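You operate a simulated robot arm through the tools that you are given. There is no shell and no other tool. Be economical: measure what you need, move in short steps, check, and stop when the job is done.

You run a simulated two-armed robot. Do the job below in one go: nothing can be reset, and whatever is moved stays where it is left.

JOB
Churn the cream to butter, tip it into the fluted dish and cover it.
Fine: hold the churn still while you crank; put the churn back, then set the food cover over the dish. Set down upright: butter churn.

It is judged by the outcome, as a careful person would: the job done as asked, and still so three seconds after it is handed in. It fails if anything else is knocked over, pushed out of place, dropped, spilled or broken. A push-on lid holds only when it is set on centred and level and pressed home; a screw cap is set on level and turned clockwise until tight.

ROBOT AND FRAMES
Two 7-joint arms with two-finger parallel grippers on one trunk, on a base that drives. Base frame: it is fixed to the floor where the robot stands at the start and does not move with it; the origin is under the middle of the robot, x ahead of it, y to its left, z up; the surface under the hand at the start is at about z = 820. Readings come in mm, rad, newtons and seconds.
The left shoulder is at the start at [60, 143, 926], the right one opposite. With the tool pointing down near the work surface each hand reaches from about 320 to 740 mm from the robot's upright axis, wherever it stands, measured 20 degrees to its own side. Places, roughly: butter grip [400, 100, 1000]; cord spool [0, -5500, 750]; mixing cup [-250, -5500, 1250]; nut mill [-250, -5500, 750]; seed shaker [0, -5500, 1250]; sieve cup [-250, -5500, 1500]; syrup bottle [-250, -5500, 1250]; tin tumbler [-500, -5500, 1250]. Payload 1.57 kg a hand.
The TCP of each hand is the grasp point between the finger pads, 30 mm short of the fingertips. In the tool frame z runs along the fingers and y along their closing line. The gripper opens to 110 mm. The fingers are 24 mm wide and 12 mm thick; the gripper's body (48 by 112 mm) begins 78 mm behind the TCP.
Orientation is that of the tool frame in the base frame, as a unit quaternion [w, x, y, z]. With the fingers straight down and closing along the base's y, the tool's x points along the base's -x, its y along +y and its z along -z.

CONTROLS
- The arms move only by the tool apply_moves. It takes "left_deltas", "right_deltas" or both (then of equal length, played together; a hand with none holds still); each is a list of rows, each an object (a shift or turn left out is 0, a gripper value left out holds the last) with "delta_pos": the shift along the tool's x, y, z in mm, a list of three; "turn": the turn, a rotation vector about the tool's x, y, z in rad, a list of three; "hand": the opening, from 0 (shut) to 1 (fully open). In form: [{"delta_pos": [tx, ty, tz], "turn": [rx, ry, rz], "hand": hand}, ...]. A call has 1 to 20 rows; each row shifts and turns the commanded pose from where the row before left it, along the tool's axes as they then stand. Rows are played at 5 a second. More than 50 mm and 0.15 rad between two rows, or a gripper value outside its range, and nothing of the call is played. Where a pose cannot be reached the arm comes as near as it can. A force on the tool above 40 N (or 10 N above the force at the start of the call, whichever is more), or a blocked arm, ends the call early, and 0.2 s more pass. The fingers move at their own pace (about 45 mm/s each) and stop on an object; they squeeze with about 43 N. The grip force told is the motor's: it shows also when the fingers shut on nothing. Time passes only in rows, and 0.2 s behind the last, so rows that do not move let the fingers close. It gives the time, the measured TCP pose, the force on the tool (base axes), the opening and the grip force at its end, in the units of the frame above (readings bear some noise), with the torque about the TCP (base axes, N m) and any sound that the robot's microphone picked up, and new pictures: "views" is both (left out), scene, wrist or none (wrist: the cameras of the hands that moved).
- Cameras (640 x 400 px; columns grow to the right, rows downward): "scene" is now at [53.4, -31.3, 1554.8]; the picture's right is [-0.36, -0.93, 0.00], its down [-0.55, 0.21, -0.80] and it looks along [0.75, -0.29, -0.59] (base axes); focal length 255 px, centre (320, 200). "left" rides on the left gripper at [70, -16, -141] in its tool frame; the picture's right is [0.23, 0.97, 0.00], its down [-0.86, 0.20, -0.48] and it looks along [-0.47, 0.11, 0.88] (tool axes); focal length 222 px, centre (320, 200). "right" rides on the right gripper at [70, 16, -141] in its tool frame; the picture's right is [-0.23, 0.97, 0.00], its down [-0.86, -0.20, -0.48] and it looks along [-0.47, -0.11, 0.88] (tool axes); focal length 222 px, centre (320, 200). There is no depth. A picture from a camera that has moved, and an enlarged one, comes with that camera's place and axes in the base frame and with its lens.
- move_column(by): slides the trunk up (or, below 0, down) by that many mm; the arms and the scene camera ride with it, the base frame stays. It gives what a move gives, with no picture.
- base_move(legs): drives the robot by 1 to 6 legs, each [ahead, left, turn to the left] in mm, mm and rad, along the robot's own axes; the way and the turn of a leg run together, so that a leg with both is an arc; at most 1500 mm and 3.142 rad a leg. The arms and the cameras ride along, it lands a little off, and it stops where it bumps. It gives what a move gives, and a new picture of the scene camera.
- head_to(pan, tilt): turns the head with the scene camera to pan (to the left, within 1.501 rad either way) and tilt (down, from -0.506 to 1.204), counted from straight ahead of the robot. It gives what a move gives, and a new picture of the scene camera.
- close_up(camera, box): a new picture of the part [left, top, right, bottom] of that camera's present view, enlarged. It takes no simulated time.
- close_job(): hands the job in; it is judged then, once.

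Work in short steps. Places have to be worked out from the pictures, the camera data and where the tool is seen: move nearer, look again, correct. Check each grasp and each placing, and mend what went wrong. You have 120 turns and 260 pictures in all, those below and enlarged ones among them. Open the grippers and draw the arms clear of the work before you hand the job in, unless the task says otherwise; then end with one line.

The tools are called after "Request:" as name(argument=value, ...) on one line, values as JSON. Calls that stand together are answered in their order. apply_moves: Moves the arms, as the interface text tells. Its arguments: {"type":"object","properties":{"left_deltas":{"type":"array"},"right_deltas":{"type":"array"},"views":{"type":"string","enum":["both","scene","wrist","none"]}},"required":[]} The other tools are called the same way: move_column (by) slides the trunk up or down; base_move (legs) drives the base; head_to (pan, tilt) turns the head that bears the scene camera; close_up (camera, box) takes an enlarged picture of a part of a camera's view; close_job () hands the job in.

At the start:

```text
clock: 0.0
left_tcp_pos: [576.3, 249.9, 1000.2]
left_tcp_rot: [-0.001, 0.001, 1.0, 0.001]
left_wrist_force: [0.2, -0.2, 0.1]
left_wrist_torque: [-0.01, 0.02, 0.0]
left_finger_gap: 110.2
left_grasp_force: 0.0
right_tcp_pos: [422.4, -183.4, 1000.2]
right_tcp_rot: [0.0, 0.001, 1.0, -0.001]
right_wrist_force: [0.3, 0.1, 0.1]
right_wrist_torque: [0.01, 0.02, 0.01]
right_finger_gap: 110.2
right_grasp_force: 0.0
trunk travel left (down, up): [-525.0, 65.0]
robot x, y, heading: [-1.4, 3.7, -0.003]
head pan, tilt: [-0.368, 0.635]
```

scene: 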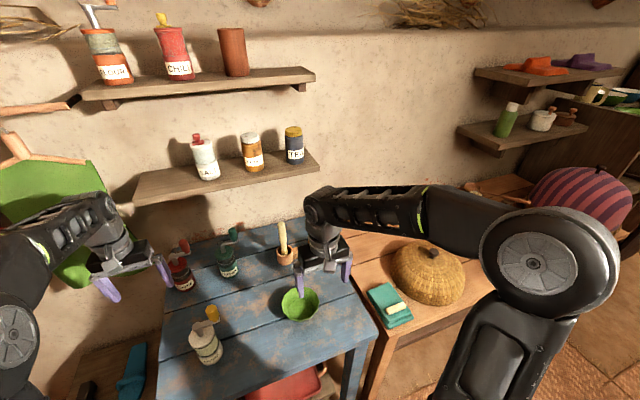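
right: 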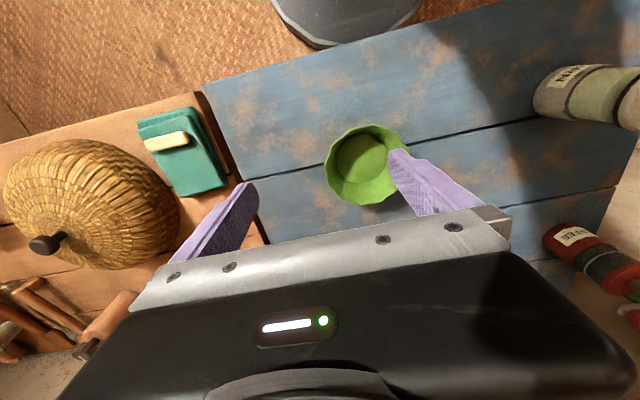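
left: 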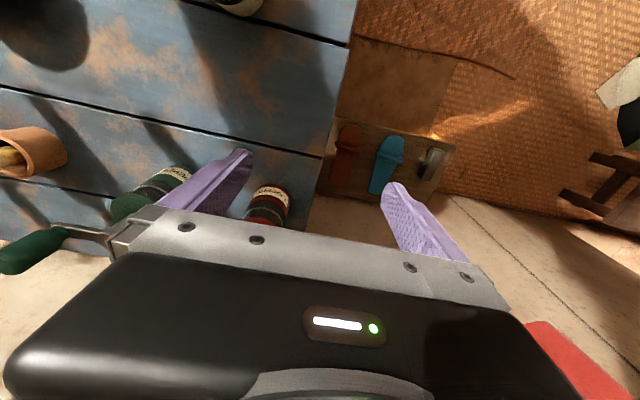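

I see several grinders on the blue table and a fluted green dish. I'll enlarge the view to read the labels and find the butter churn.

Request:
close_up(camera="scene", box=[150, 210, 310, 370])

Request:
close_up(camera="scene", box=[260, 210, 480, 350])

Request:
close_up(camera="right", box=[520, 40, 640, 300])

```text
2.50 times, centred on (230, 290) of scene
camera zoom: at [53.4, -31.3, 1554.8], right [-0.36, -0.93, 0.0], down [-0.55, 0.21, -0.8], along [0.75, -0.29, -0.59], focal length 638 px, centre (545, -25)
```

zoom: 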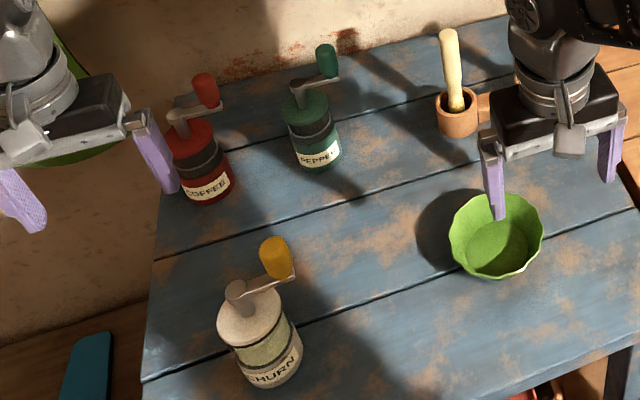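

```text
2.86 times, centred on (370, 280) of scene
camera zoom: at [53.4, -31.3, 1554.8], right [-0.36, -0.93, 0.0], down [-0.55, 0.21, -0.8], along [0.75, -0.29, -0.59], focal length 729 px, centre (177, -29)
```

zoom: 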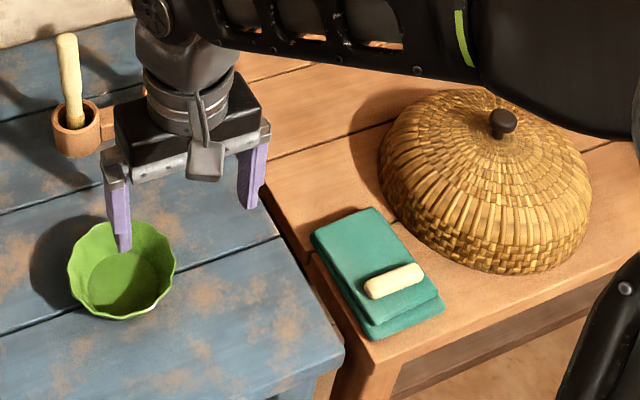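

```text
1.54 times, centred on (580, 170) of right
camera zoom: at [352.1, -166.5, 1140.8], right [0.23, 0.97, 0.0], down [0.86, -0.2, 0.48], along [0.47, -0.11, -0.88], focal length 342 px, centre (-80, 246)
```

zoom: 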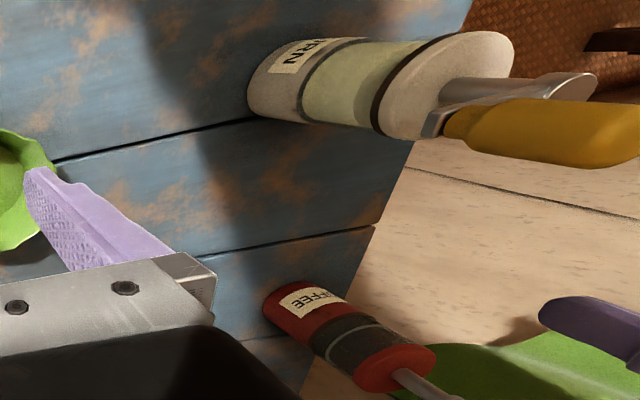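

The churn is at about (438, 131) with its top at z≈922, and its crank knob is near (438, 84, 996). The dish is near (479, -131). I'll back the base off so the left hand can reach the churn horizontally from the front, then look again.

Request:
base_move(legs=[[-180, 0, 0]])

Request:
head_to(pan=0.0, tilt=0.75)

Request:
close_up(camera="scene", box=[160, 100, 480, 300])

```text
clock: 1.5
left_tcp_pos: [390.4, 250.3, 1001.2]
left_tcp_rot: [0.001, -0.003, 1.0, 0.0]
left_wrist_force: [-0.5, 0.1, 0.3]
left_wrist_torque: [-0.04, -0.03, 0.0]
left_finger_gap: 110.0
left_grasp_force: 0.0
right_tcp_pos: [240.2, -182.5, 1001.2]
right_tcp_rot: [0.001, -0.002, 1.0, 0.0]
right_wrist_force: [-1.7, 0.5, 0.6]
right_wrist_torque: [0.0, -0.04, 0.01]
right_finger_gap: 110.0
right_grasp_force: 0.0
trunk travel left (down, up): [-525.0, 65.0]
robot x, y, heading: [-182.0, -0.5, 0.003]
head pan, tilt: [-0.368, 0.635]
camera scene: at [-131.2, -31.4, 1554.9], right [-0.36, -0.93, 0.0], down [-0.55, 0.21, -0.8], along [0.75, -0.29, -0.59], focal length 255 px, centre (320, 200)
```

scene: 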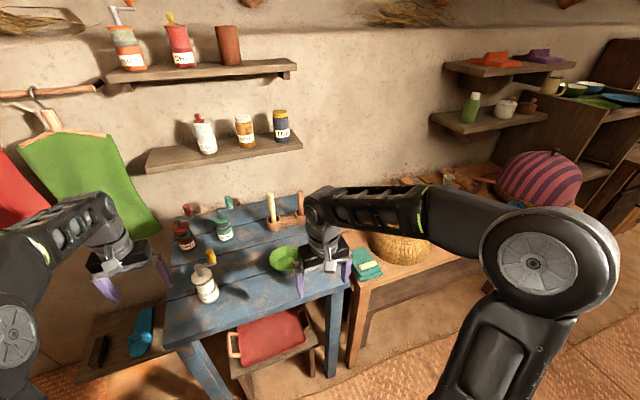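

```text
clock: 2.4
left_tcp_pos: [391.8, 250.0, 999.5]
left_tcp_rot: [-0.001, -0.002, 1.0, 0.0]
left_wrist_force: [-1.0, 0.5, 0.2]
left_wrist_torque: [-0.03, -0.02, -0.01]
left_finger_gap: 110.2
left_grasp_force: 0.0
right_tcp_pos: [240.5, -181.1, 1000.8]
right_tcp_rot: [0.0, -0.001, 1.0, 0.0]
right_wrist_force: [0.3, 1.0, -0.5]
right_wrist_torque: [0.02, -0.04, 0.03]
right_finger_gap: 110.1
right_grasp_force: 0.1
trunk travel left (down, up): [-525.0, 65.0]
robot x, y, heading: [-181.3, -1.6, 0.001]
head pan, tilt: [0.0, 0.75]
camera scene: at [-128.3, -0.1, 1545.1], right [0.0, -1.0, 0.0], down [-0.68, 0.0, -0.73], along [0.73, 0.0, -0.68], focal length 255 px, centre (320, 200)
```

scene: 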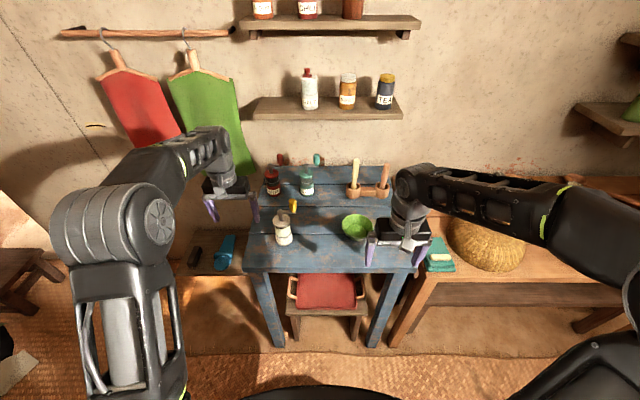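

```text
2.00 times, centred on (320, 200) of scene
camera zoom: at [-128.3, -0.1, 1545.1], right [0.0, -1.0, 0.0], down [-0.68, 0.0, -0.73], along [0.73, 0.0, -0.68], focal length 510 px, centre (320, 200)
```

zoom: 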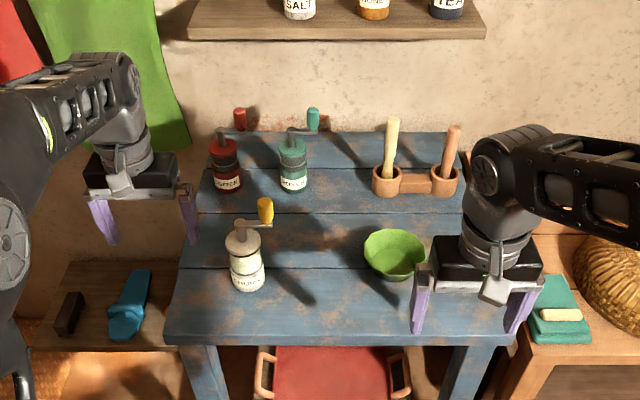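

Clear layout: the churn is near (435, 128), and the table's front edge is at x≈311. I'll move the left hand in front of the churn and pitch it to about 0.4 rad below horizontal. I'll also lift the right hand out of the way.

Request:
apply_moves(left_deltas=[{"delta_pos": [36, -30, 0]}, {"delta_pos": [35, -30, 0]}, {"delta_pos": [0, -31, 0]}, {"delta_pos": [0, -30, 0]}, {"turn": [0, -0.146, 0]}, {"turn": [0, -0.146, 0]}, {"turn": [0, -0.146, 0]}, {"turn": [0, -0.146, 0]}, {"turn": [0, -0.146, 0]}, {"turn": [0, -0.146, 0]}, {"turn": [0, -0.146, 0]}, {"turn": [0, -0.146, 0]}, {}], right_deltas=[{"delta_pos": [0, 0, -40]}, {"delta_pos": [0, 0, -40]}, {"delta_pos": [0, 0, -40]}, {}, {}, {}, {}, {}, {}, {}, {}, {}, {}], views="both")

```text
clock: 5.2
left_tcp_pos: [342.5, 123.6, 1003.4]
left_tcp_rot: [0.552, -0.001, 0.834, 0.001]
left_wrist_force: [-0.4, -0.2, -0.3]
left_wrist_torque: [-0.01, -0.01, 0.01]
left_finger_gap: 110.1
left_grasp_force: 0.2
left hand out of reach, approached as far as the arm can: row 12
right_tcp_pos: [239.0, -187.7, 1115.2]
right_tcp_rot: [0.012, 0.005, 1.0, 0.017]
right_wrist_force: [0.4, 1.1, -0.2]
right_wrist_torque: [0.0, 0.01, 0.0]
right_finger_gap: 109.7
right_grasp_force: 0.0
right hand out of reach, approached as far as the arm can: row 3
trunk travel left (down, up): [-525.0, 65.0]
robot x, y, heading: [-182.6, -1.6, 0.005]
head pan, tilt: [0.0, 0.75]
camera scene: at [-128.9, 0.2, 1545.1], right [0.0, -1.0, 0.0], down [-0.68, 0.0, -0.73], along [0.73, 0.0, -0.68], focal length 255 px, centre (320, 200)
camera right: at [164.3, -176.2, 1254.9], right [0.23, 0.97, 0.04], down [0.84, -0.22, 0.49], along [0.49, -0.08, -0.87], focal length 222 px, centre (320, 200)
camera left: at [184.6, 106.8, 992.8], right [-0.09, 0.97, -0.21], down [-0.11, 0.2, 0.97], along [0.99, 0.11, 0.09], focal length 222 px, centre (320, 200)
```

scene: 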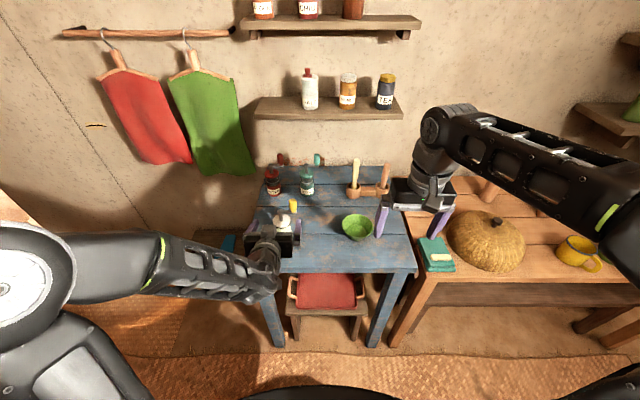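
right: 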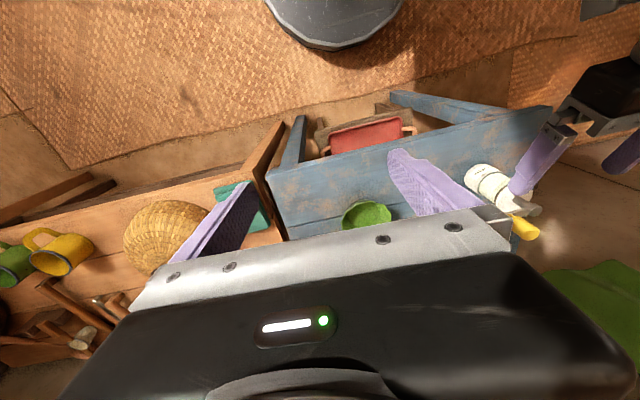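
left: 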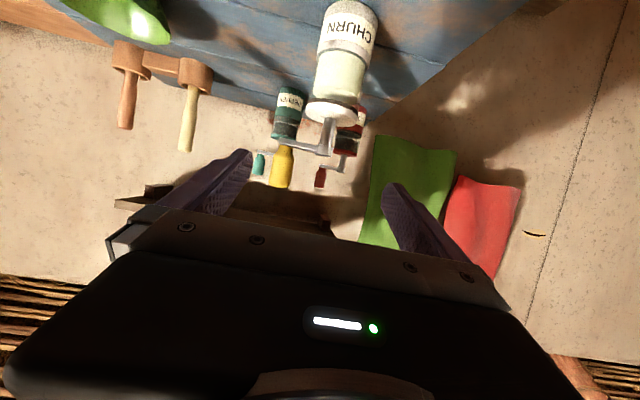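

The left hand is pitched as planned and the churn axis is confirmed at y≈127. I'll lower it to grasp height in front of the churn and check.

Request:
apply_moves(left_deltas=[{"delta_pos": [28, 1, 12]}, {"delta_pos": [28, 1, 12]}, {"delta_pos": [28, 1, 12]}, {}], views="both")

```text
clock: 6.2
left_tcp_pos: [343.7, 128.8, 909.1]
left_tcp_rot: [0.552, -0.001, 0.834, 0.001]
left_wrist_force: [-0.3, 0.2, 0.1]
left_wrist_torque: [-0.02, -0.04, -0.04]
left_finger_gap: 109.9
left_grasp_force: 0.1
right_tcp_pos: [239.2, -188.9, 1114.5]
right_tcp_rot: [0.012, 0.004, 1.0, 0.016]
right_wrist_force: [0.3, -1.2, -0.9]
right_wrist_torque: [0.01, -0.01, 0.03]
right_finger_gap: 110.0
right_grasp_force: 0.0
trunk travel left (down, up): [-525.0, 65.0]
robot x, y, heading: [-178.8, 0.0, 0.001]
head pan, tilt: [0.0, 0.75]
camera scene: at [-128.7, -0.3, 1545.1], right [0.0, -1.0, 0.0], down [-0.68, 0.0, -0.73], along [0.73, 0.0, -0.68], focal length 255 px, centre (320, 200)
camera left: at [184.7, 111.7, 898.4], right [-0.09, 0.97, -0.21], down [-0.11, 0.2, 0.97], along [0.99, 0.11, 0.09], focal length 222 px, centre (320, 200)
```

scene: 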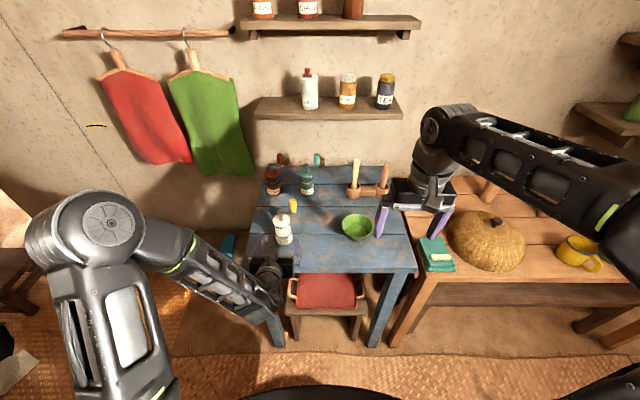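
left: 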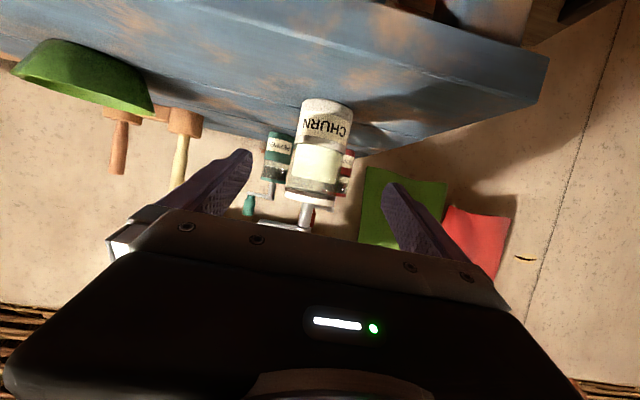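

Aligned: the fingers straddle the churn axis to within about 3 mm. I'll advance along the tool axis by 100 mm and check before closing.

Request:
apply_moves(left_deltas=[{"delta_pos": [0, -3, 25]}, {"delta_pos": [0, 0, 25]}, {"delta_pos": [0, 0, 25]}, {"delta_pos": [0, 0, 25]}, {}], views="both")

```text
clock: 7.4
left_tcp_pos: [430.9, 122.3, 872.3]
left_tcp_rot: [0.552, -0.003, 0.834, 0.004]
left_wrist_force: [0.0, 0.0, -0.6]
left_wrist_torque: [0.05, 0.01, 0.01]
left_finger_gap: 110.1
left_grasp_force: 0.0
right_tcp_pos: [238.7, -189.9, 1114.9]
right_tcp_rot: [0.012, 0.004, 1.0, 0.017]
right_wrist_force: [-0.3, 0.2, -0.1]
right_wrist_torque: [-0.01, 0.03, -0.03]
right_finger_gap: 110.0
right_grasp_force: 0.1
trunk travel left (down, up): [-525.0, 65.0]
robot x, y, heading: [-180.4, -0.6, 0.001]
head pan, tilt: [0.0, 0.75]
camera scene: at [-128.6, -0.6, 1545.1], right [0.0, -1.0, 0.0], down [-0.68, 0.0, -0.73], along [0.73, 0.0, -0.68], focal length 255 px, centre (320, 200)
camera left: at [273.2, 105.3, 862.0], right [-0.1, 0.97, -0.21], down [-0.11, 0.2, 0.97], along [0.99, 0.12, 0.08], focal length 222 px, centre (320, 200)
```

scene: 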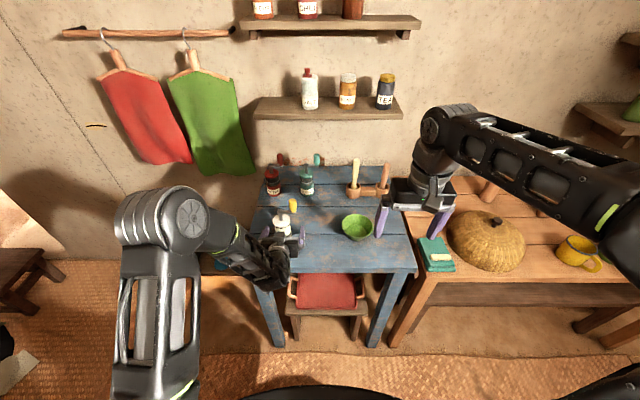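
left: 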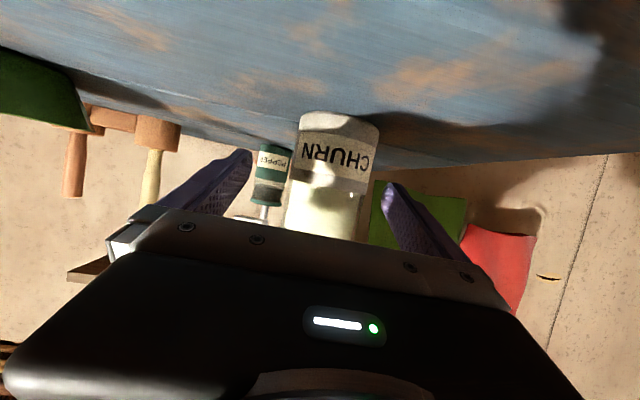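

The churn is at y≈128 and the TCP is at 122, so I'll shift 5.5 mm left and a bit forward. Then I'll close.

Request:
apply_moves(left_deltas=[{"delta_pos": [0, 5.5, 5]}, {}, {"hand": 0.8}, {"hand": 0.6}, {"hand": 0.4}, {"hand": 0.2}, {"hand": 0}, {}], views="both")

```text
clock: 9.2
left_tcp_pos: [431.1, 122.0, 872.4]
left_tcp_rot: [0.551, -0.002, 0.835, 0.003]
left_wrist_force: [0.2, -0.6, -0.5]
left_wrist_torque: [0.05, 0.04, 0.04]
left_finger_gap: 56.5
left_grasp_force: 37.2
left hand out of reach, approached as far as the arm can: row 1
right_tcp_pos: [239.4, -188.5, 1114.5]
right_tcp_rot: [0.011, 0.005, 1.0, 0.016]
right_wrist_force: [0.4, 0.1, -0.1]
right_wrist_torque: [0.01, 0.05, 0.01]
right_finger_gap: 110.2
right_grasp_force: 0.0
trunk travel left (down, up): [-525.0, 65.0]
robot x, y, heading: [-183.3, -3.3, 0.007]
head pan, tilt: [0.0, 0.75]
camera scene: at [-128.4, -0.1, 1545.1], right [0.0, -1.0, 0.0], down [-0.68, 0.0, -0.73], along [0.73, 0.0, -0.68], focal length 255 px, centre (320, 200)
camera left: at [273.2, 105.5, 862.1], right [-0.1, 0.97, -0.21], down [-0.11, 0.2, 0.97], along [0.99, 0.12, 0.08], focal length 222 px, centre (320, 200)
```

scene: 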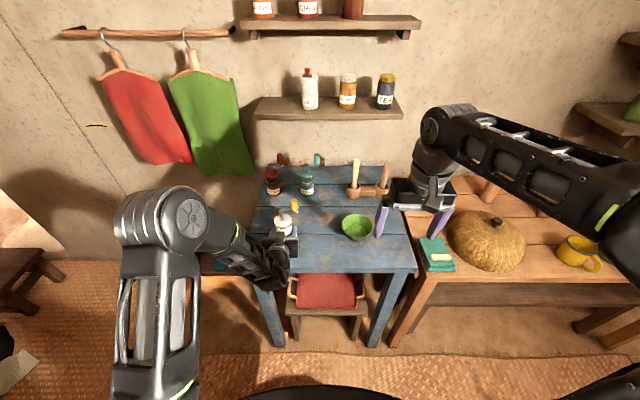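
left: 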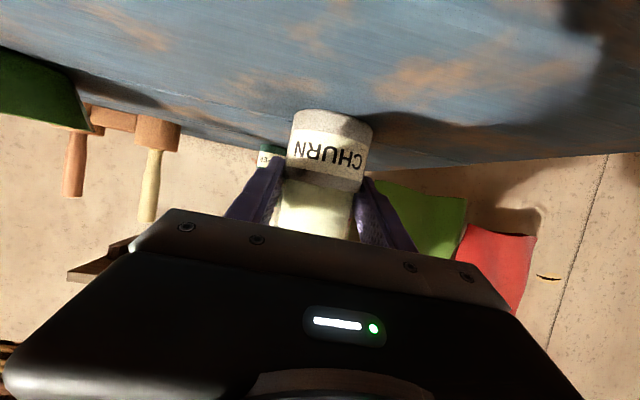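

The churn is held (gap 56.5, 37 N). Now I'll zoom in to locate the knob for the right hand.

Request:
close_up(camera="scene", box=[240, 180, 340, 280])

Request:
close_up(camera="right", box=[440, 120, 600, 280])

```text
4.00 times, centred on (290, 230) of scene
camera zoom: at [-128.4, -0.1, 1545.1], right [0.0, -1.0, 0.0], down [-0.68, 0.0, -0.73], along [0.73, 0.0, -0.68], focal length 1020 px, centre (440, 80)
```

zoom: 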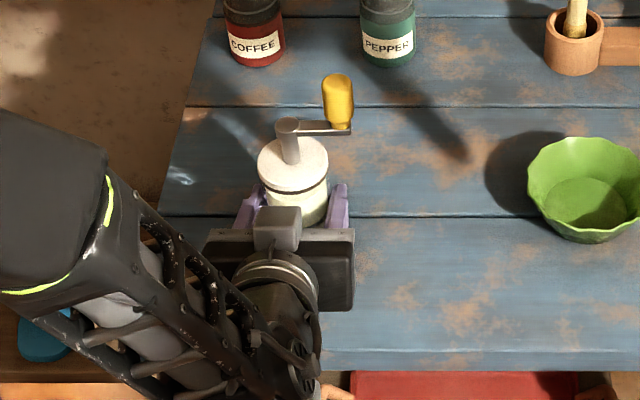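

```text
2.50 times, centred on (520, 200) of right
camera zoom: at [164.7, -176.5, 1254.8], right [0.23, 0.97, 0.04], down [0.84, -0.22, 0.49], along [0.49, -0.08, -0.87], focal length 555 px, centre (-180, 200)
```

zoom: 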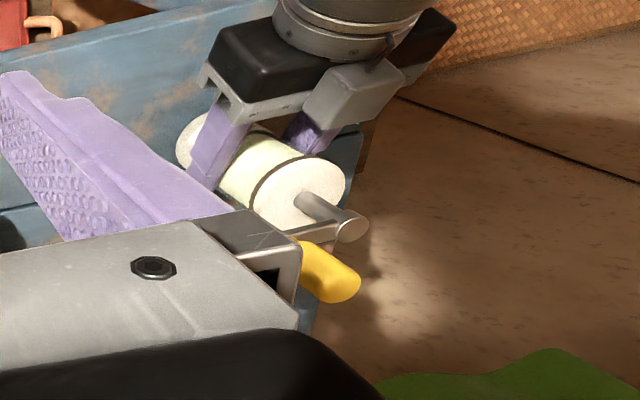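

Knob: about (436, 79), z 970–1012, with the crank hub at (438, 122) and radius about 44. I'll bring the right hand above the knob and look.

Request:
apply_moves(right_deltas=[{"delta_pos": [-28, 38, 0], "hand": 0.6}, {"delta_pos": [-28, 38, 0]}, {"delta_pos": [-28, 38, 0]}, {"delta_pos": [-28, 38, 0]}, {"delta_pos": [-28, 38, 0]}, {"delta_pos": [-28, 38, 0]}, {"delta_pos": [-28, 38, 0]}, {}, {}], views="both")

```text
clock: 11.2
left_tcp_pos: [430.5, 122.9, 870.5]
left_tcp_rot: [0.551, -0.003, 0.834, 0.003]
left_wrist_force: [0.1, -0.4, -0.6]
left_wrist_torque: [0.01, 0.02, 0.06]
left_finger_gap: 56.8
left_grasp_force: 42.9
right_tcp_pos: [292.3, -115.3, 1114.6]
right_tcp_rot: [0.001, -0.002, 1.0, 0.0]
right_wrist_force: [-0.5, -0.6, 0.3]
right_wrist_torque: [0.0, 0.01, 0.01]
right_finger_gap: 65.9
right_grasp_force: 0.2
right hand out of reach, approached as far as the arm can: row 1, 3, 4, 5, 6, 7
trunk travel left (down, up): [-525.0, 65.0]
robot x, y, heading: [-183.5, -2.3, 0.002]
head pan, tilt: [0.0, 0.75]
camera scene: at [-128.1, 0.0, 1545.1], right [0.0, -1.0, 0.0], down [-0.68, 0.0, -0.73], along [0.73, 0.0, -0.68], focal length 255 px, centre (320, 200)
camera right: at [221.1, -97.5, 1255.5], right [0.22, 0.97, 0.0], down [0.85, -0.2, 0.48], along [0.47, -0.11, -0.88], focal length 222 px, centre (320, 200)
```

scene: 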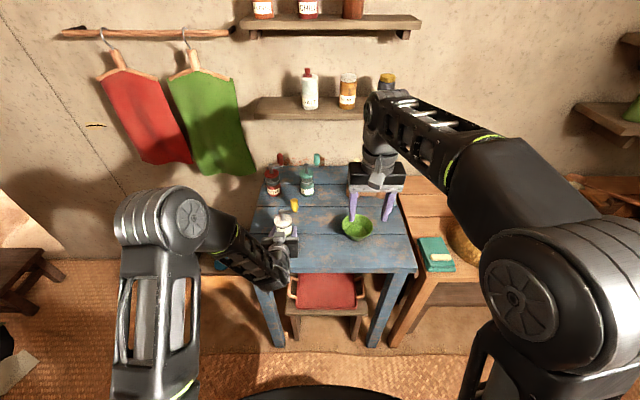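
right: 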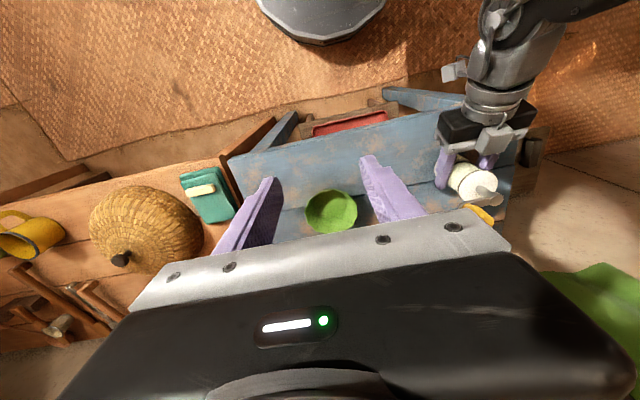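

The right hand can't extend at that height. I'll drop to z≈1050, still clear of the knob, and continue towards it.

Request:
apply_moves(right_deltas=[{"delta_pos": [0, 0, 32]}, {"delta_pos": [0, 0, 32]}, {"delta_pos": [-28, 38, 0]}, {"delta_pos": [-28, 38, 0]}, {"delta_pos": [-28, 38, 0]}, {"delta_pos": [-28, 38, 0]}, {}, {}], views="wrist")

```text
clock: 13.0
left_tcp_pos: [430.1, 124.1, 871.1]
left_tcp_rot: [0.55, -0.002, 0.835, 0.003]
left_wrist_force: [-0.7, -0.2, -0.2]
left_wrist_torque: [-0.01, 0.0, -0.01]
left_finger_gap: 56.8
left_grasp_force: 43.4
right_tcp_pos: [376.0, -0.3, 1050.9]
right_tcp_rot: [0.0, -0.002, 1.0, -0.001]
right_wrist_force: [0.3, 0.8, 0.5]
right_wrist_torque: [0.0, 0.01, -0.01]
right_finger_gap: 66.0
right_grasp_force: 0.0
right hand out of reach, approached as far as the arm can: row 6
trunk travel left (down, up): [-525.0, 65.0]
robot x, y, heading: [-183.6, 0.9, 0.007]
head pan, tilt: [0.0, 0.75]
camera right: at [304.4, 16.1, 1192.2], right [0.22, 0.97, 0.0], down [0.86, -0.2, 0.48], along [0.47, -0.11, -0.88], focal length 222 px, centre (320, 200)
```

right: 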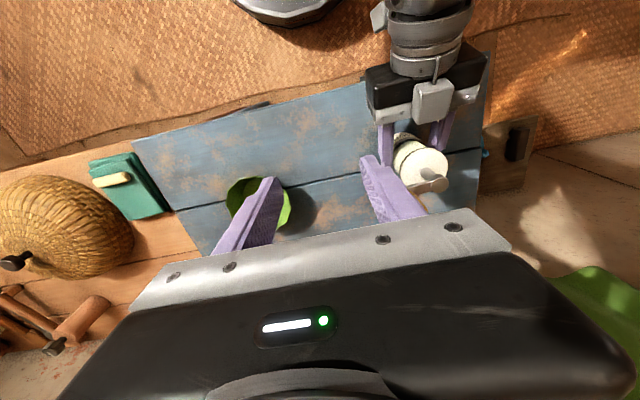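

Vertical reach ends just short of the crank circle. I'll yaw the right hand 45° left and pitch it to 0.5 rad below horizontal here, so it can grip the knob from the front right.

Request:
apply_moves(right_deltas=[{"turn": [0, 0, -0.131]}, {"turn": [0, 0, -0.131]}, {"turn": [0, 0, -0.131]}, {"turn": [0, 0, -0.131]}, {"turn": [0, 0, -0.131]}, {"turn": [0, 0, -0.131]}, {"turn": [0, -0.134, 0]}, {"turn": [0, -0.134, 0]}, {"turn": [0, -0.134, 0]}, {"turn": [0, -0.134, 0]}, {"turn": [0, -0.134, 0]}, {"turn": [0, -0.134, 0]}, {"turn": [0, -0.134, 0]}, {"turn": [0, -0.134, 0]}, {}, {}], views="both")

```text
clock: 16.4
left_tcp_pos: [430.7, 122.8, 871.7]
left_tcp_rot: [0.55, -0.002, 0.835, 0.003]
left_wrist_force: [-1.0, -0.2, -0.4]
left_wrist_torque: [0.02, -0.01, 0.0]
left_finger_gap: 56.4
left_grasp_force: 42.8
right_tcp_pos: [375.0, -0.4, 1049.8]
right_tcp_rot: [0.472, -0.331, 0.793, 0.196]
right_wrist_force: [-0.6, -0.5, 0.0]
right_wrist_torque: [-0.02, 0.01, -0.02]
right_finger_gap: 65.9
right_grasp_force: 0.0
trunk travel left (down, up): [-525.0, 65.0]
robot x, y, heading: [-182.6, -0.8, 0.004]
head pan, tilt: [0.0, 0.75]
camera scene: at [-128.1, -0.8, 1545.1], right [0.0, -1.0, 0.0], down [-0.68, 0.0, -0.73], along [0.73, 0.0, -0.68], focal length 255 px, centre (320, 200)
camera right: at [252.0, -100.0, 1055.7], right [-0.61, 0.76, 0.2], down [0.13, -0.15, 0.98], along [0.78, 0.63, -0.01], focal length 222 px, centre (320, 200)
```

scene: 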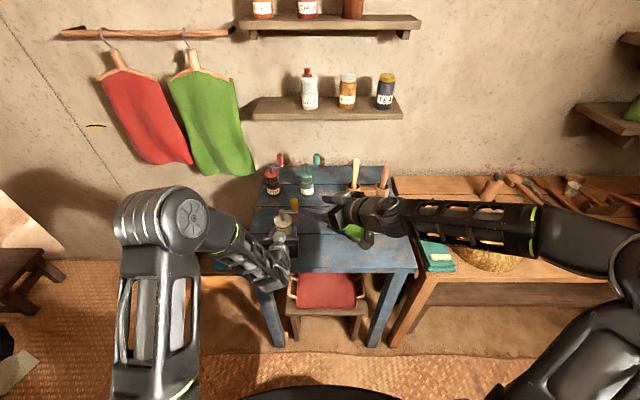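
right: 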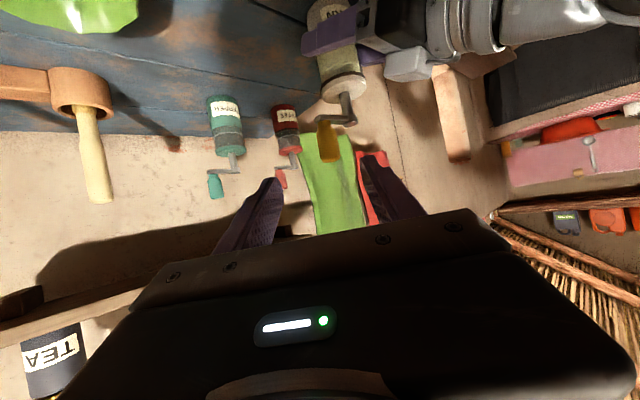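

The knob is at about (436, 77, 991) by the right camera, agreeing with the scene. I'll align sideways and advance most of the way.

Request:
apply_moves(right_deltas=[{"delta_pos": [-2, 12, 0]}, {"delta_pos": [0, 0, 30]}, {"delta_pos": [0, 0, 30]}, {"delta_pos": [0, 0, 20]}, {}, {}], views="both")

Request:
close_up(camera="scene", box=[240, 180, 340, 280])

```text
clock: 17.8
left_tcp_pos: [431.0, 123.3, 870.4]
left_tcp_rot: [0.55, -0.003, 0.835, 0.003]
left_wrist_force: [-0.6, -0.7, 0.0]
left_wrist_torque: [0.0, 0.03, 0.01]
left_finger_gap: 56.6
left_grasp_force: 43.1
right_tcp_pos: [417.0, 58.9, 1014.9]
right_tcp_rot: [0.471, -0.331, 0.794, 0.196]
right_wrist_force: [1.0, 0.1, -0.2]
right_wrist_torque: [-0.04, -0.01, 0.03]
right_finger_gap: 65.9
right_grasp_force: 0.1
trunk travel left (down, up): [-525.0, 65.0]
robot x, y, heading: [-181.5, -0.3, -0.0]
head pan, tilt: [0.0, 0.75]
camera scene: at [-128.1, 0.0, 1545.1], right [0.0, -1.0, 0.0], down [-0.68, 0.0, -0.73], along [0.73, 0.0, -0.68], focal length 255 px, centre (320, 200)
camera right: at [294.4, -40.4, 1019.8], right [-0.61, 0.76, 0.2], down [0.13, -0.15, 0.98], along [0.78, 0.63, -0.01], focal length 222 px, centre (320, 200)
```

scene: 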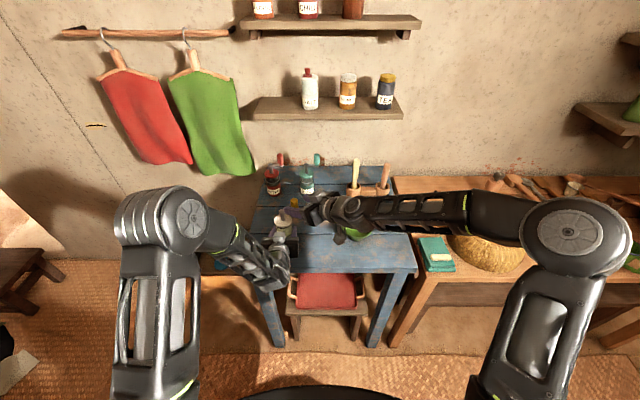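
right: 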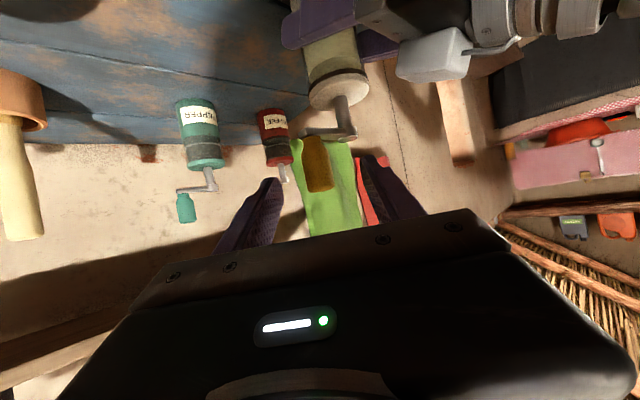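

```text
4.00 times, centred on (290, 230) of scene
camera zoom: at [-128.1, 0.0, 1545.1], right [0.0, -1.0, 0.0], down [-0.68, 0.0, -0.73], along [0.73, 0.0, -0.68], focal length 1020 px, centre (440, 80)
```

zoom: 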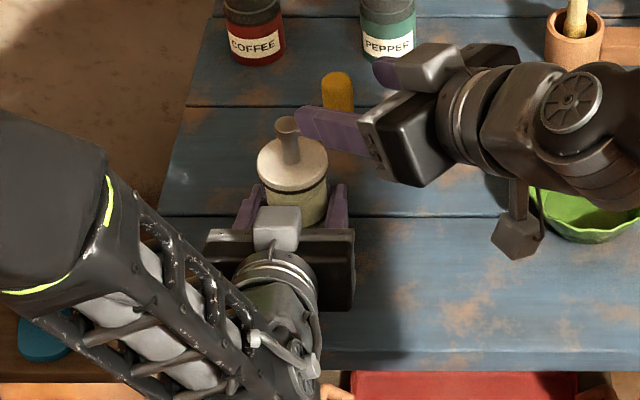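

The knob is centred between the fingers, 32 mm ahead. I'll advance and close on it.

Request:
apply_moves(right_deltas=[{"delta_pos": [0, 0.5, 16]}, {"delta_pos": [0, 0, 16]}, {}, {"hand": 0.4}, {"hand": 0.3}, {"hand": 0.2}, {"hand": 0}, {}], views="both")

Request:
close_up(camera="scene", box=[240, 180, 340, 280])

```text
clock: 19.6
left_tcp_pos: [429.3, 123.3, 871.2]
left_tcp_rot: [0.55, -0.003, 0.835, 0.002]
left_wrist_force: [-0.7, 3.0, 0.7]
left_wrist_torque: [-0.59, -0.57, -0.02]
left_finger_gap: 56.5
left_grasp_force: 43.1
right_tcp_pos: [437.5, 78.4, 998.6]
right_tcp_rot: [0.472, -0.33, 0.794, 0.196]
right_wrist_force: [0.8, -1.9, 1.0]
right_wrist_torque: [0.34, 0.51, -0.01]
right_finger_gap: 22.2
right_grasp_force: 32.5
trunk travel left (down, up): [-525.0, 65.0]
robot x, y, heading: [-184.0, 1.8, 0.005]
head pan, tilt: [0.0, 0.75]
camera scene: at [-128.1, 0.0, 1545.1], right [0.0, -1.0, 0.0], down [-0.68, 0.0, -0.73], along [0.73, 0.0, -0.68], focal length 255 px, centre (320, 200)
camera right: at [313.8, -21.1, 1004.7], right [-0.61, 0.76, 0.2], down [0.13, -0.15, 0.98], along [0.78, 0.63, -0.01], focal length 222 px, centre (320, 200)
```

scene: 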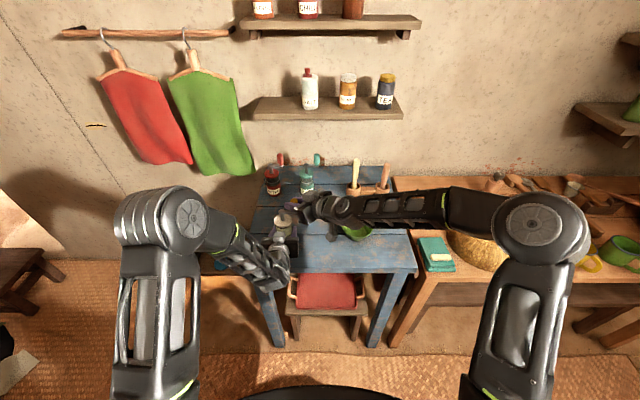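
right: 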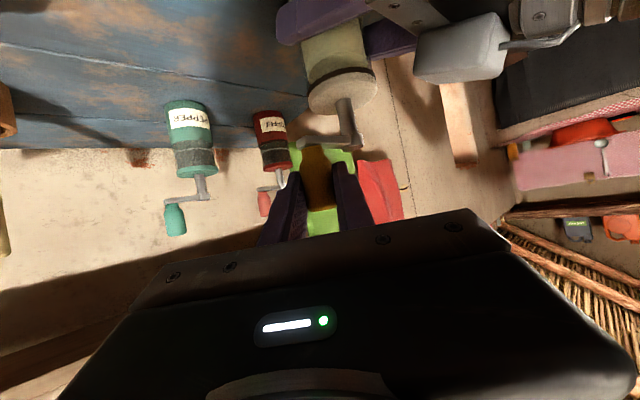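

```text
4.00 times, centred on (290, 230) of scene
camera zoom: at [-128.1, 0.0, 1545.1], right [0.0, -1.0, 0.0], down [-0.68, 0.0, -0.73], along [0.73, 0.0, -0.68], focal length 1020 px, centre (440, 80)
```

zoom: 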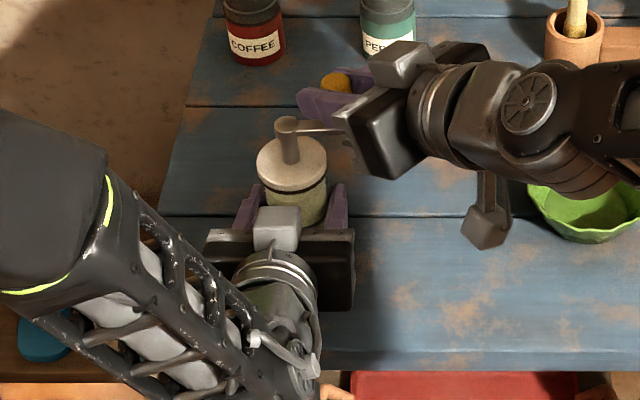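

The knob is gripped (gap 22, 32 N). I'll try the first quarter of a clockwise turn about the hub (437.5, 122.5) at radius 44 and check the forces.

Request:
apply_moves(right_deltas=[{"delta_pos": [3.86, 11.13, -7.11]}, {"delta_pos": [2.03, 13.09, -3.73]}, {"delta_pos": [0, 13.77, 0]}, {"delta_pos": [-2.03, 13.09, 3.73]}, {"delta_pos": [-3.86, 11.13, 7.11]}], views="scene")

Request:
close_up(camera="scene", box=[240, 180, 340, 280])

```text
clock: 20.8
left_tcp_pos: [429.7, 122.9, 871.8]
left_tcp_rot: [0.55, -0.002, 0.835, 0.002]
left_wrist_force: [4.3, -2.0, -3.7]
left_wrist_torque: [-0.1, 0.23, 0.0]
left_finger_gap: 56.2
left_grasp_force: 42.8
right_tcp_pos: [393.6, 124.8, 998.9]
right_tcp_rot: [0.471, -0.332, 0.793, 0.197]
right_wrist_force: [-4.9, 0.6, 3.4]
right_wrist_torque: [0.25, 0.3, 0.02]
right_finger_gap: 22.0
right_grasp_force: 34.8
trunk travel left (down, up): [-525.0, 65.0]
robot x, y, heading: [-182.6, -2.1, 0.003]
head pan, tilt: [0.0, 0.75]
camera scene: at [-128.1, 0.3, 1545.1], right [0.0, -1.0, 0.0], down [-0.68, 0.0, -0.73], along [0.73, 0.0, -0.68], focal length 255 px, centre (320, 200)
```

scene: 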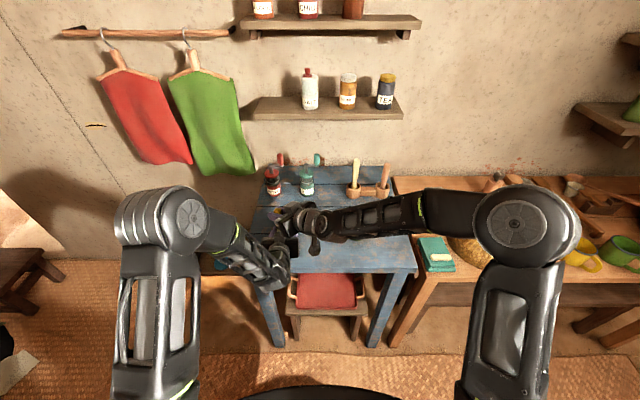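

```text
4.00 times, centred on (290, 230) of scene
camera zoom: at [-128.1, 0.3, 1545.1], right [0.0, -1.0, 0.0], down [-0.68, 0.0, -0.73], along [0.73, 0.0, -0.68], focal length 1020 px, centre (440, 80)
```

zoom: 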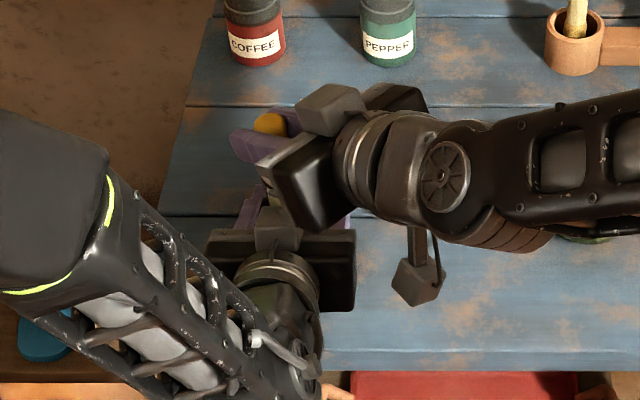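

The quarter turn went smoothly with forces of about 5 N. I'll continue with a full turn.

Request:
apply_moves(right_deltas=[{"delta_pos": [-5.31, 8.1, 9.78]}, {"delta_pos": [-6.24, 4.25, 11.49]}, {"delta_pos": [-6.56, 0, 12.1]}, {"delta_pos": [-6.24, -4.25, 11.49]}, {"delta_pos": [-5.31, -8.1, 9.78]}, {"delta_pos": [-3.86, -11.13, 7.11]}, {"delta_pos": [-2.03, -13.09, 3.73]}, {"delta_pos": [0, -13.77, 0]}, {"delta_pos": [2.03, -13.09, -3.73]}, {"delta_pos": [3.86, -11.13, -7.11]}, {"delta_pos": [5.31, -8.1, -9.78]}, {"delta_pos": [6.24, -4.25, -11.49]}, {"delta_pos": [6.56, 0, -12.1]}, {"delta_pos": [6.24, 4.25, -11.49]}, {"delta_pos": [5.31, 8.1, -9.78]}, {"delta_pos": [3.86, 11.13, -7.11]}, {"delta_pos": [2.03, 13.09, -3.73]}, {"delta_pos": [0, 13.77, 0]}, {"delta_pos": [-2.03, 13.09, 3.73]}, {"delta_pos": [-3.86, 11.13, 7.11]}], views="scene")

Request:
close_up(camera="scene", box=[240, 180, 340, 280])

```text
clock: 25.0
left_tcp_pos: [430.7, 125.1, 871.6]
left_tcp_rot: [0.55, -0.005, 0.835, 0.005]
left_wrist_force: [-8.6, -0.5, 3.8]
left_wrist_torque: [-0.95, -1.25, -0.04]
left_finger_gap: 56.7
left_grasp_force: 42.8
right_tcp_pos: [395.2, 121.1, 999.6]
right_tcp_rot: [0.472, -0.33, 0.794, 0.195]
right_wrist_force: [7.1, -0.7, 3.0]
right_wrist_torque: [0.91, 0.05, -0.05]
right_finger_gap: 22.2
right_grasp_force: 34.7
trunk travel left (down, up): [-525.0, 65.0]
robot x, y, heading: [-184.6, -0.2, 0.005]
head pan, tilt: [0.0, 0.75]
camera scene: at [-129.1, -0.1, 1545.1], right [0.0, -1.0, 0.0], down [-0.68, 0.0, -0.73], along [0.73, 0.0, -0.68], focal length 255 px, centre (320, 200)
```

scene: 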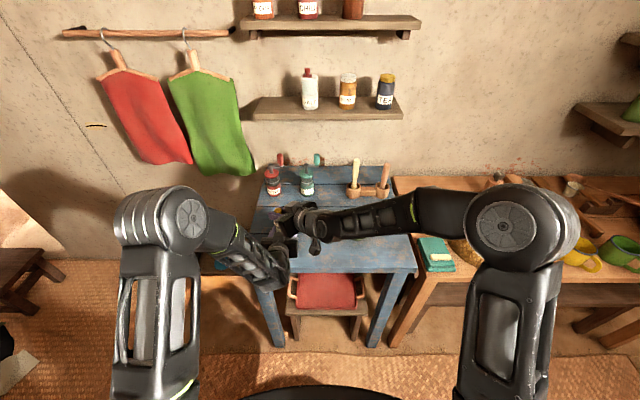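

```text
4.00 times, centred on (290, 230) of scene
camera zoom: at [-129.1, -0.1, 1545.1], right [0.0, -1.0, 0.0], down [-0.68, 0.0, -0.73], along [0.73, 0.0, -0.68], focal length 1020 px, centre (440, 80)
```

zoom: 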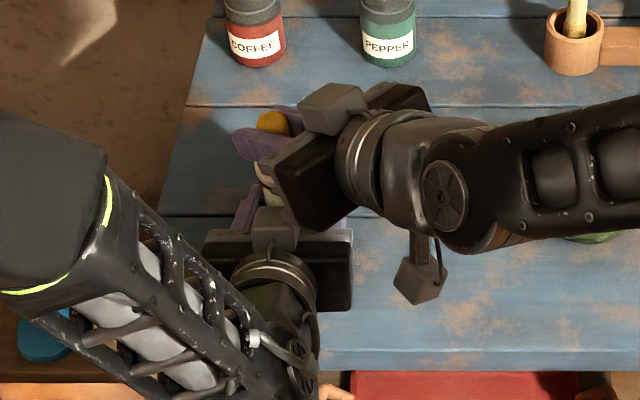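

It's still smooth, and no sound has been reported yet. I'll keep cranking.

Request:
apply_moves(right_deltas=[{"delta_pos": [-5.31, 8.1, 9.78]}, {"delta_pos": [-6.24, 4.25, 11.49]}, {"delta_pos": [-6.56, 0, 12.1]}, {"delta_pos": [-6.24, -4.25, 11.49]}, {"delta_pos": [-5.31, -8.1, 9.78]}, {"delta_pos": [-3.86, -11.13, 7.11]}, {"delta_pos": [-2.03, -13.09, 3.73]}, {"delta_pos": [0, -13.77, 0]}, {"delta_pos": [2.03, -13.09, -3.73]}, {"delta_pos": [3.86, -11.13, -7.11]}, {"delta_pos": [5.31, -8.1, -9.78]}, {"delta_pos": [6.24, -4.25, -11.49]}, {"delta_pos": [6.56, 0, -12.1]}, {"delta_pos": [6.24, 4.25, -11.49]}, {"delta_pos": [5.31, 8.1, -9.78]}, {"delta_pos": [3.86, 11.13, -7.11]}, {"delta_pos": [2.03, 13.09, -3.73]}, {"delta_pos": [0, 13.77, 0]}, {"delta_pos": [-2.03, 13.09, 3.73]}, {"delta_pos": [-3.86, 11.13, 7.11]}], views="none")

```text
clock: 29.2
left_tcp_pos: [429.0, 124.4, 870.5]
left_tcp_rot: [0.549, -0.004, 0.836, 0.005]
left_wrist_force: [-11.4, 0.0, 2.0]
left_wrist_torque: [-0.8, -1.29, 0.03]
left_finger_gap: 56.6
left_grasp_force: 42.9
right_tcp_pos: [393.5, 122.1, 997.4]
right_tcp_rot: [0.472, -0.33, 0.794, 0.196]
right_wrist_force: [9.9, 0.3, 2.6]
right_wrist_torque: [1.1, -0.17, 0.03]
right_finger_gap: 22.0
right_grasp_force: 34.7
trunk travel left (down, up): [-525.0, 65.0]
robot x, y, heading: [-180.4, 0.2, 0.005]
head pan, tilt: [0.0, 0.75]
```

A radial pull of about 10 N shows a small offset. I'll nudge the centre by 1.5 mm in x and crank another turn.

Request:
apply_moves(right_deltas=[{"delta_pos": [-5.81, 7.03, 10.71]}, {"delta_pos": [-6.24, 4.25, 11.49]}, {"delta_pos": [-6.56, 0, 12.1]}, {"delta_pos": [-6.24, -4.25, 11.49]}, {"delta_pos": [-5.31, -8.1, 9.78]}, {"delta_pos": [-3.86, -11.13, 7.11]}, {"delta_pos": [-2.03, -13.09, 3.73]}, {"delta_pos": [0, -13.77, 0]}, {"delta_pos": [2.03, -13.09, -3.73]}, {"delta_pos": [3.86, -11.13, -7.11]}, {"delta_pos": [5.31, -8.1, -9.78]}, {"delta_pos": [6.24, -4.25, -11.49]}, {"delta_pos": [6.56, 0, -12.1]}, {"delta_pos": [6.24, 4.25, -11.49]}, {"delta_pos": [5.31, 8.1, -9.78]}, {"delta_pos": [3.86, 11.13, -7.11]}, {"delta_pos": [2.03, 13.09, -3.73]}, {"delta_pos": [0, 13.77, 0]}, {"delta_pos": [-2.03, 13.09, 3.73]}, {"delta_pos": [-3.86, 11.13, 7.11]}], views="none")

```text
clock: 33.4
left_tcp_pos: [430.7, 123.9, 871.4]
left_tcp_rot: [0.55, -0.005, 0.835, 0.005]
left_wrist_force: [-12.0, -0.9, 4.4]
left_wrist_torque: [-0.53, -0.95, -0.11]
left_finger_gap: 56.9
left_grasp_force: 42.9
right_tcp_pos: [393.8, 122.9, 998.4]
right_tcp_rot: [0.473, -0.329, 0.794, 0.195]
right_wrist_force: [12.0, -0.7, -0.8]
right_wrist_torque: [0.37, -0.64, -0.12]
right_finger_gap: 22.0
right_grasp_force: 34.2
trunk travel left (down, up): [-525.0, 65.0]
robot x, y, heading: [-180.4, 1.0, 0.003]
head pan, tilt: [0.0, 0.75]
```

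No sound yet. I'll check how the crank and grip look.

Request:
close_up(camera="right", box=[200, 0, 520, 240])

Request:
close_up(camera="left", box=[160, 60, 480, 260])

```text
1.67 times, centred on (360, 120) of right
camera zoom: at [269.9, 23.0, 1004.4], right [-0.61, 0.76, 0.2], down [0.13, -0.15, 0.98], along [0.78, 0.63, -0.01], focal length 370 px, centre (253, 333)
```

zoom: 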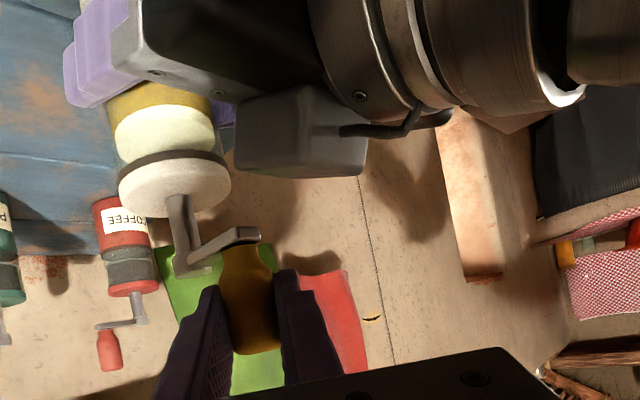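

```text
2.00 times, centred on (320, 160) of left
camera zoom: at [272.7, 106.4, 861.8], right [-0.1, 0.97, -0.21], down [-0.1, 0.2, 0.97], along [0.99, 0.12, 0.08], focal length 444 px, centre (320, 280)
```

zoom: 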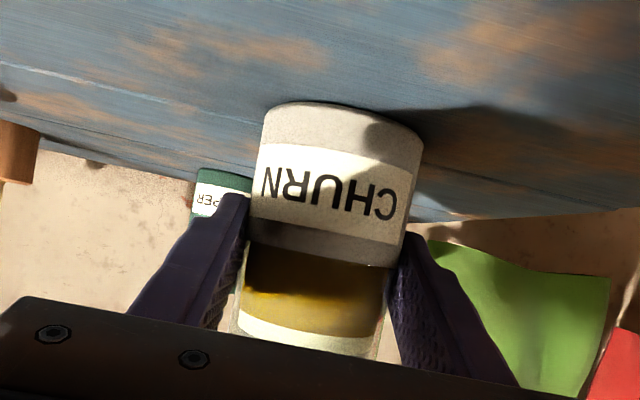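

The churn's window shows yellow butter filling up from below with cream still above, so churning is progressing. I'll crank more turns.

Request:
apply_moves(right_deltas=[{"delta_pos": [-5.31, 8.1, 9.78]}, {"delta_pos": [-6.24, 4.25, 11.49]}, {"delta_pos": [-6.56, 0, 12.1]}, {"delta_pos": [-6.24, -4.25, 11.49]}, {"delta_pos": [-5.31, -8.1, 9.78]}, {"delta_pos": [-3.86, -11.13, 7.11]}, {"delta_pos": [-2.03, -13.09, 3.73]}, {"delta_pos": [0, -13.77, 0]}, {"delta_pos": [2.03, -13.09, -3.73]}, {"delta_pos": [3.86, -11.13, -7.11]}, {"delta_pos": [5.31, -8.1, -9.78]}, {"delta_pos": [6.24, -4.25, -11.49]}, {"delta_pos": [6.56, 0, -12.1]}, {"delta_pos": [6.24, 4.25, -11.49]}, {"delta_pos": [5.31, 8.1, -9.78]}, {"delta_pos": [3.86, 11.13, -7.11]}, {"delta_pos": [2.03, 13.09, -3.73]}, {"delta_pos": [0, 13.77, 0]}, {"delta_pos": [-2.03, 13.09, 3.73]}, {"delta_pos": [-3.86, 11.13, 7.11]}], views="none")

Request:
close_up(camera="left", box=[160, 60, 480, 260])

Request:
close_up(camera="right", box=[200, 0, 520, 240])

```text
clock: 37.6
left_tcp_pos: [431.7, 124.4, 870.9]
left_tcp_rot: [0.551, -0.004, 0.835, 0.003]
left_wrist_force: [-12.1, 0.5, 4.1]
left_wrist_torque: [-0.99, -1.2, 0.08]
left_finger_gap: 56.6
left_grasp_force: 42.6
right_tcp_pos: [396.6, 122.7, 999.1]
right_tcp_rot: [0.473, -0.329, 0.794, 0.195]
right_wrist_force: [12.0, -0.4, -2.4]
right_wrist_torque: [1.0, -0.16, -0.02]
right_finger_gap: 21.7
right_grasp_force: 34.9
trunk travel left (down, up): [-525.0, 65.0]
robot x, y, heading: [-180.3, -0.9, 0.003]
head pan, tilt: [0.0, 0.75]
```

```text
2.00 times, centred on (320, 160) of left
camera zoom: at [272.8, 106.1, 861.9], right [-0.1, 0.97, -0.21], down [-0.11, 0.2, 0.97], along [0.99, 0.12, 0.08], focal length 444 px, centre (320, 280)
```

zoom: 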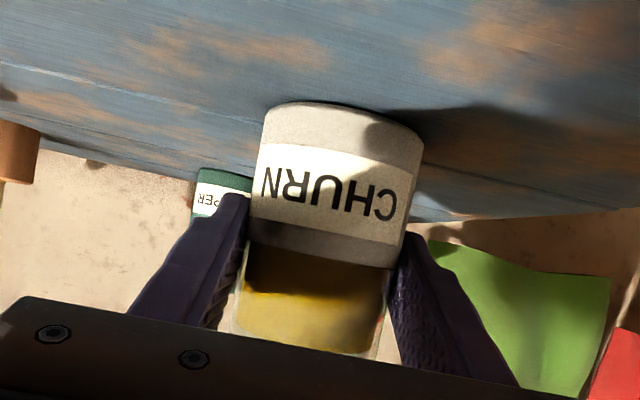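

```text
1.67 times, centred on (360, 120) of right
camera zoom: at [271.0, 23.0, 1004.9], right [-0.61, 0.76, 0.2], down [0.13, -0.15, 0.98], along [0.78, 0.63, -0.01], focal length 370 px, centre (253, 333)
```

zoom: 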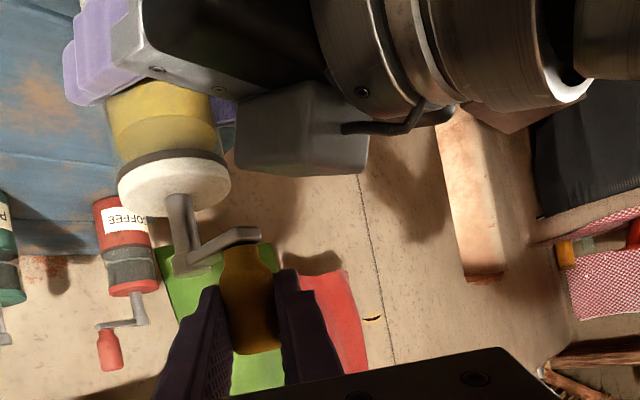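

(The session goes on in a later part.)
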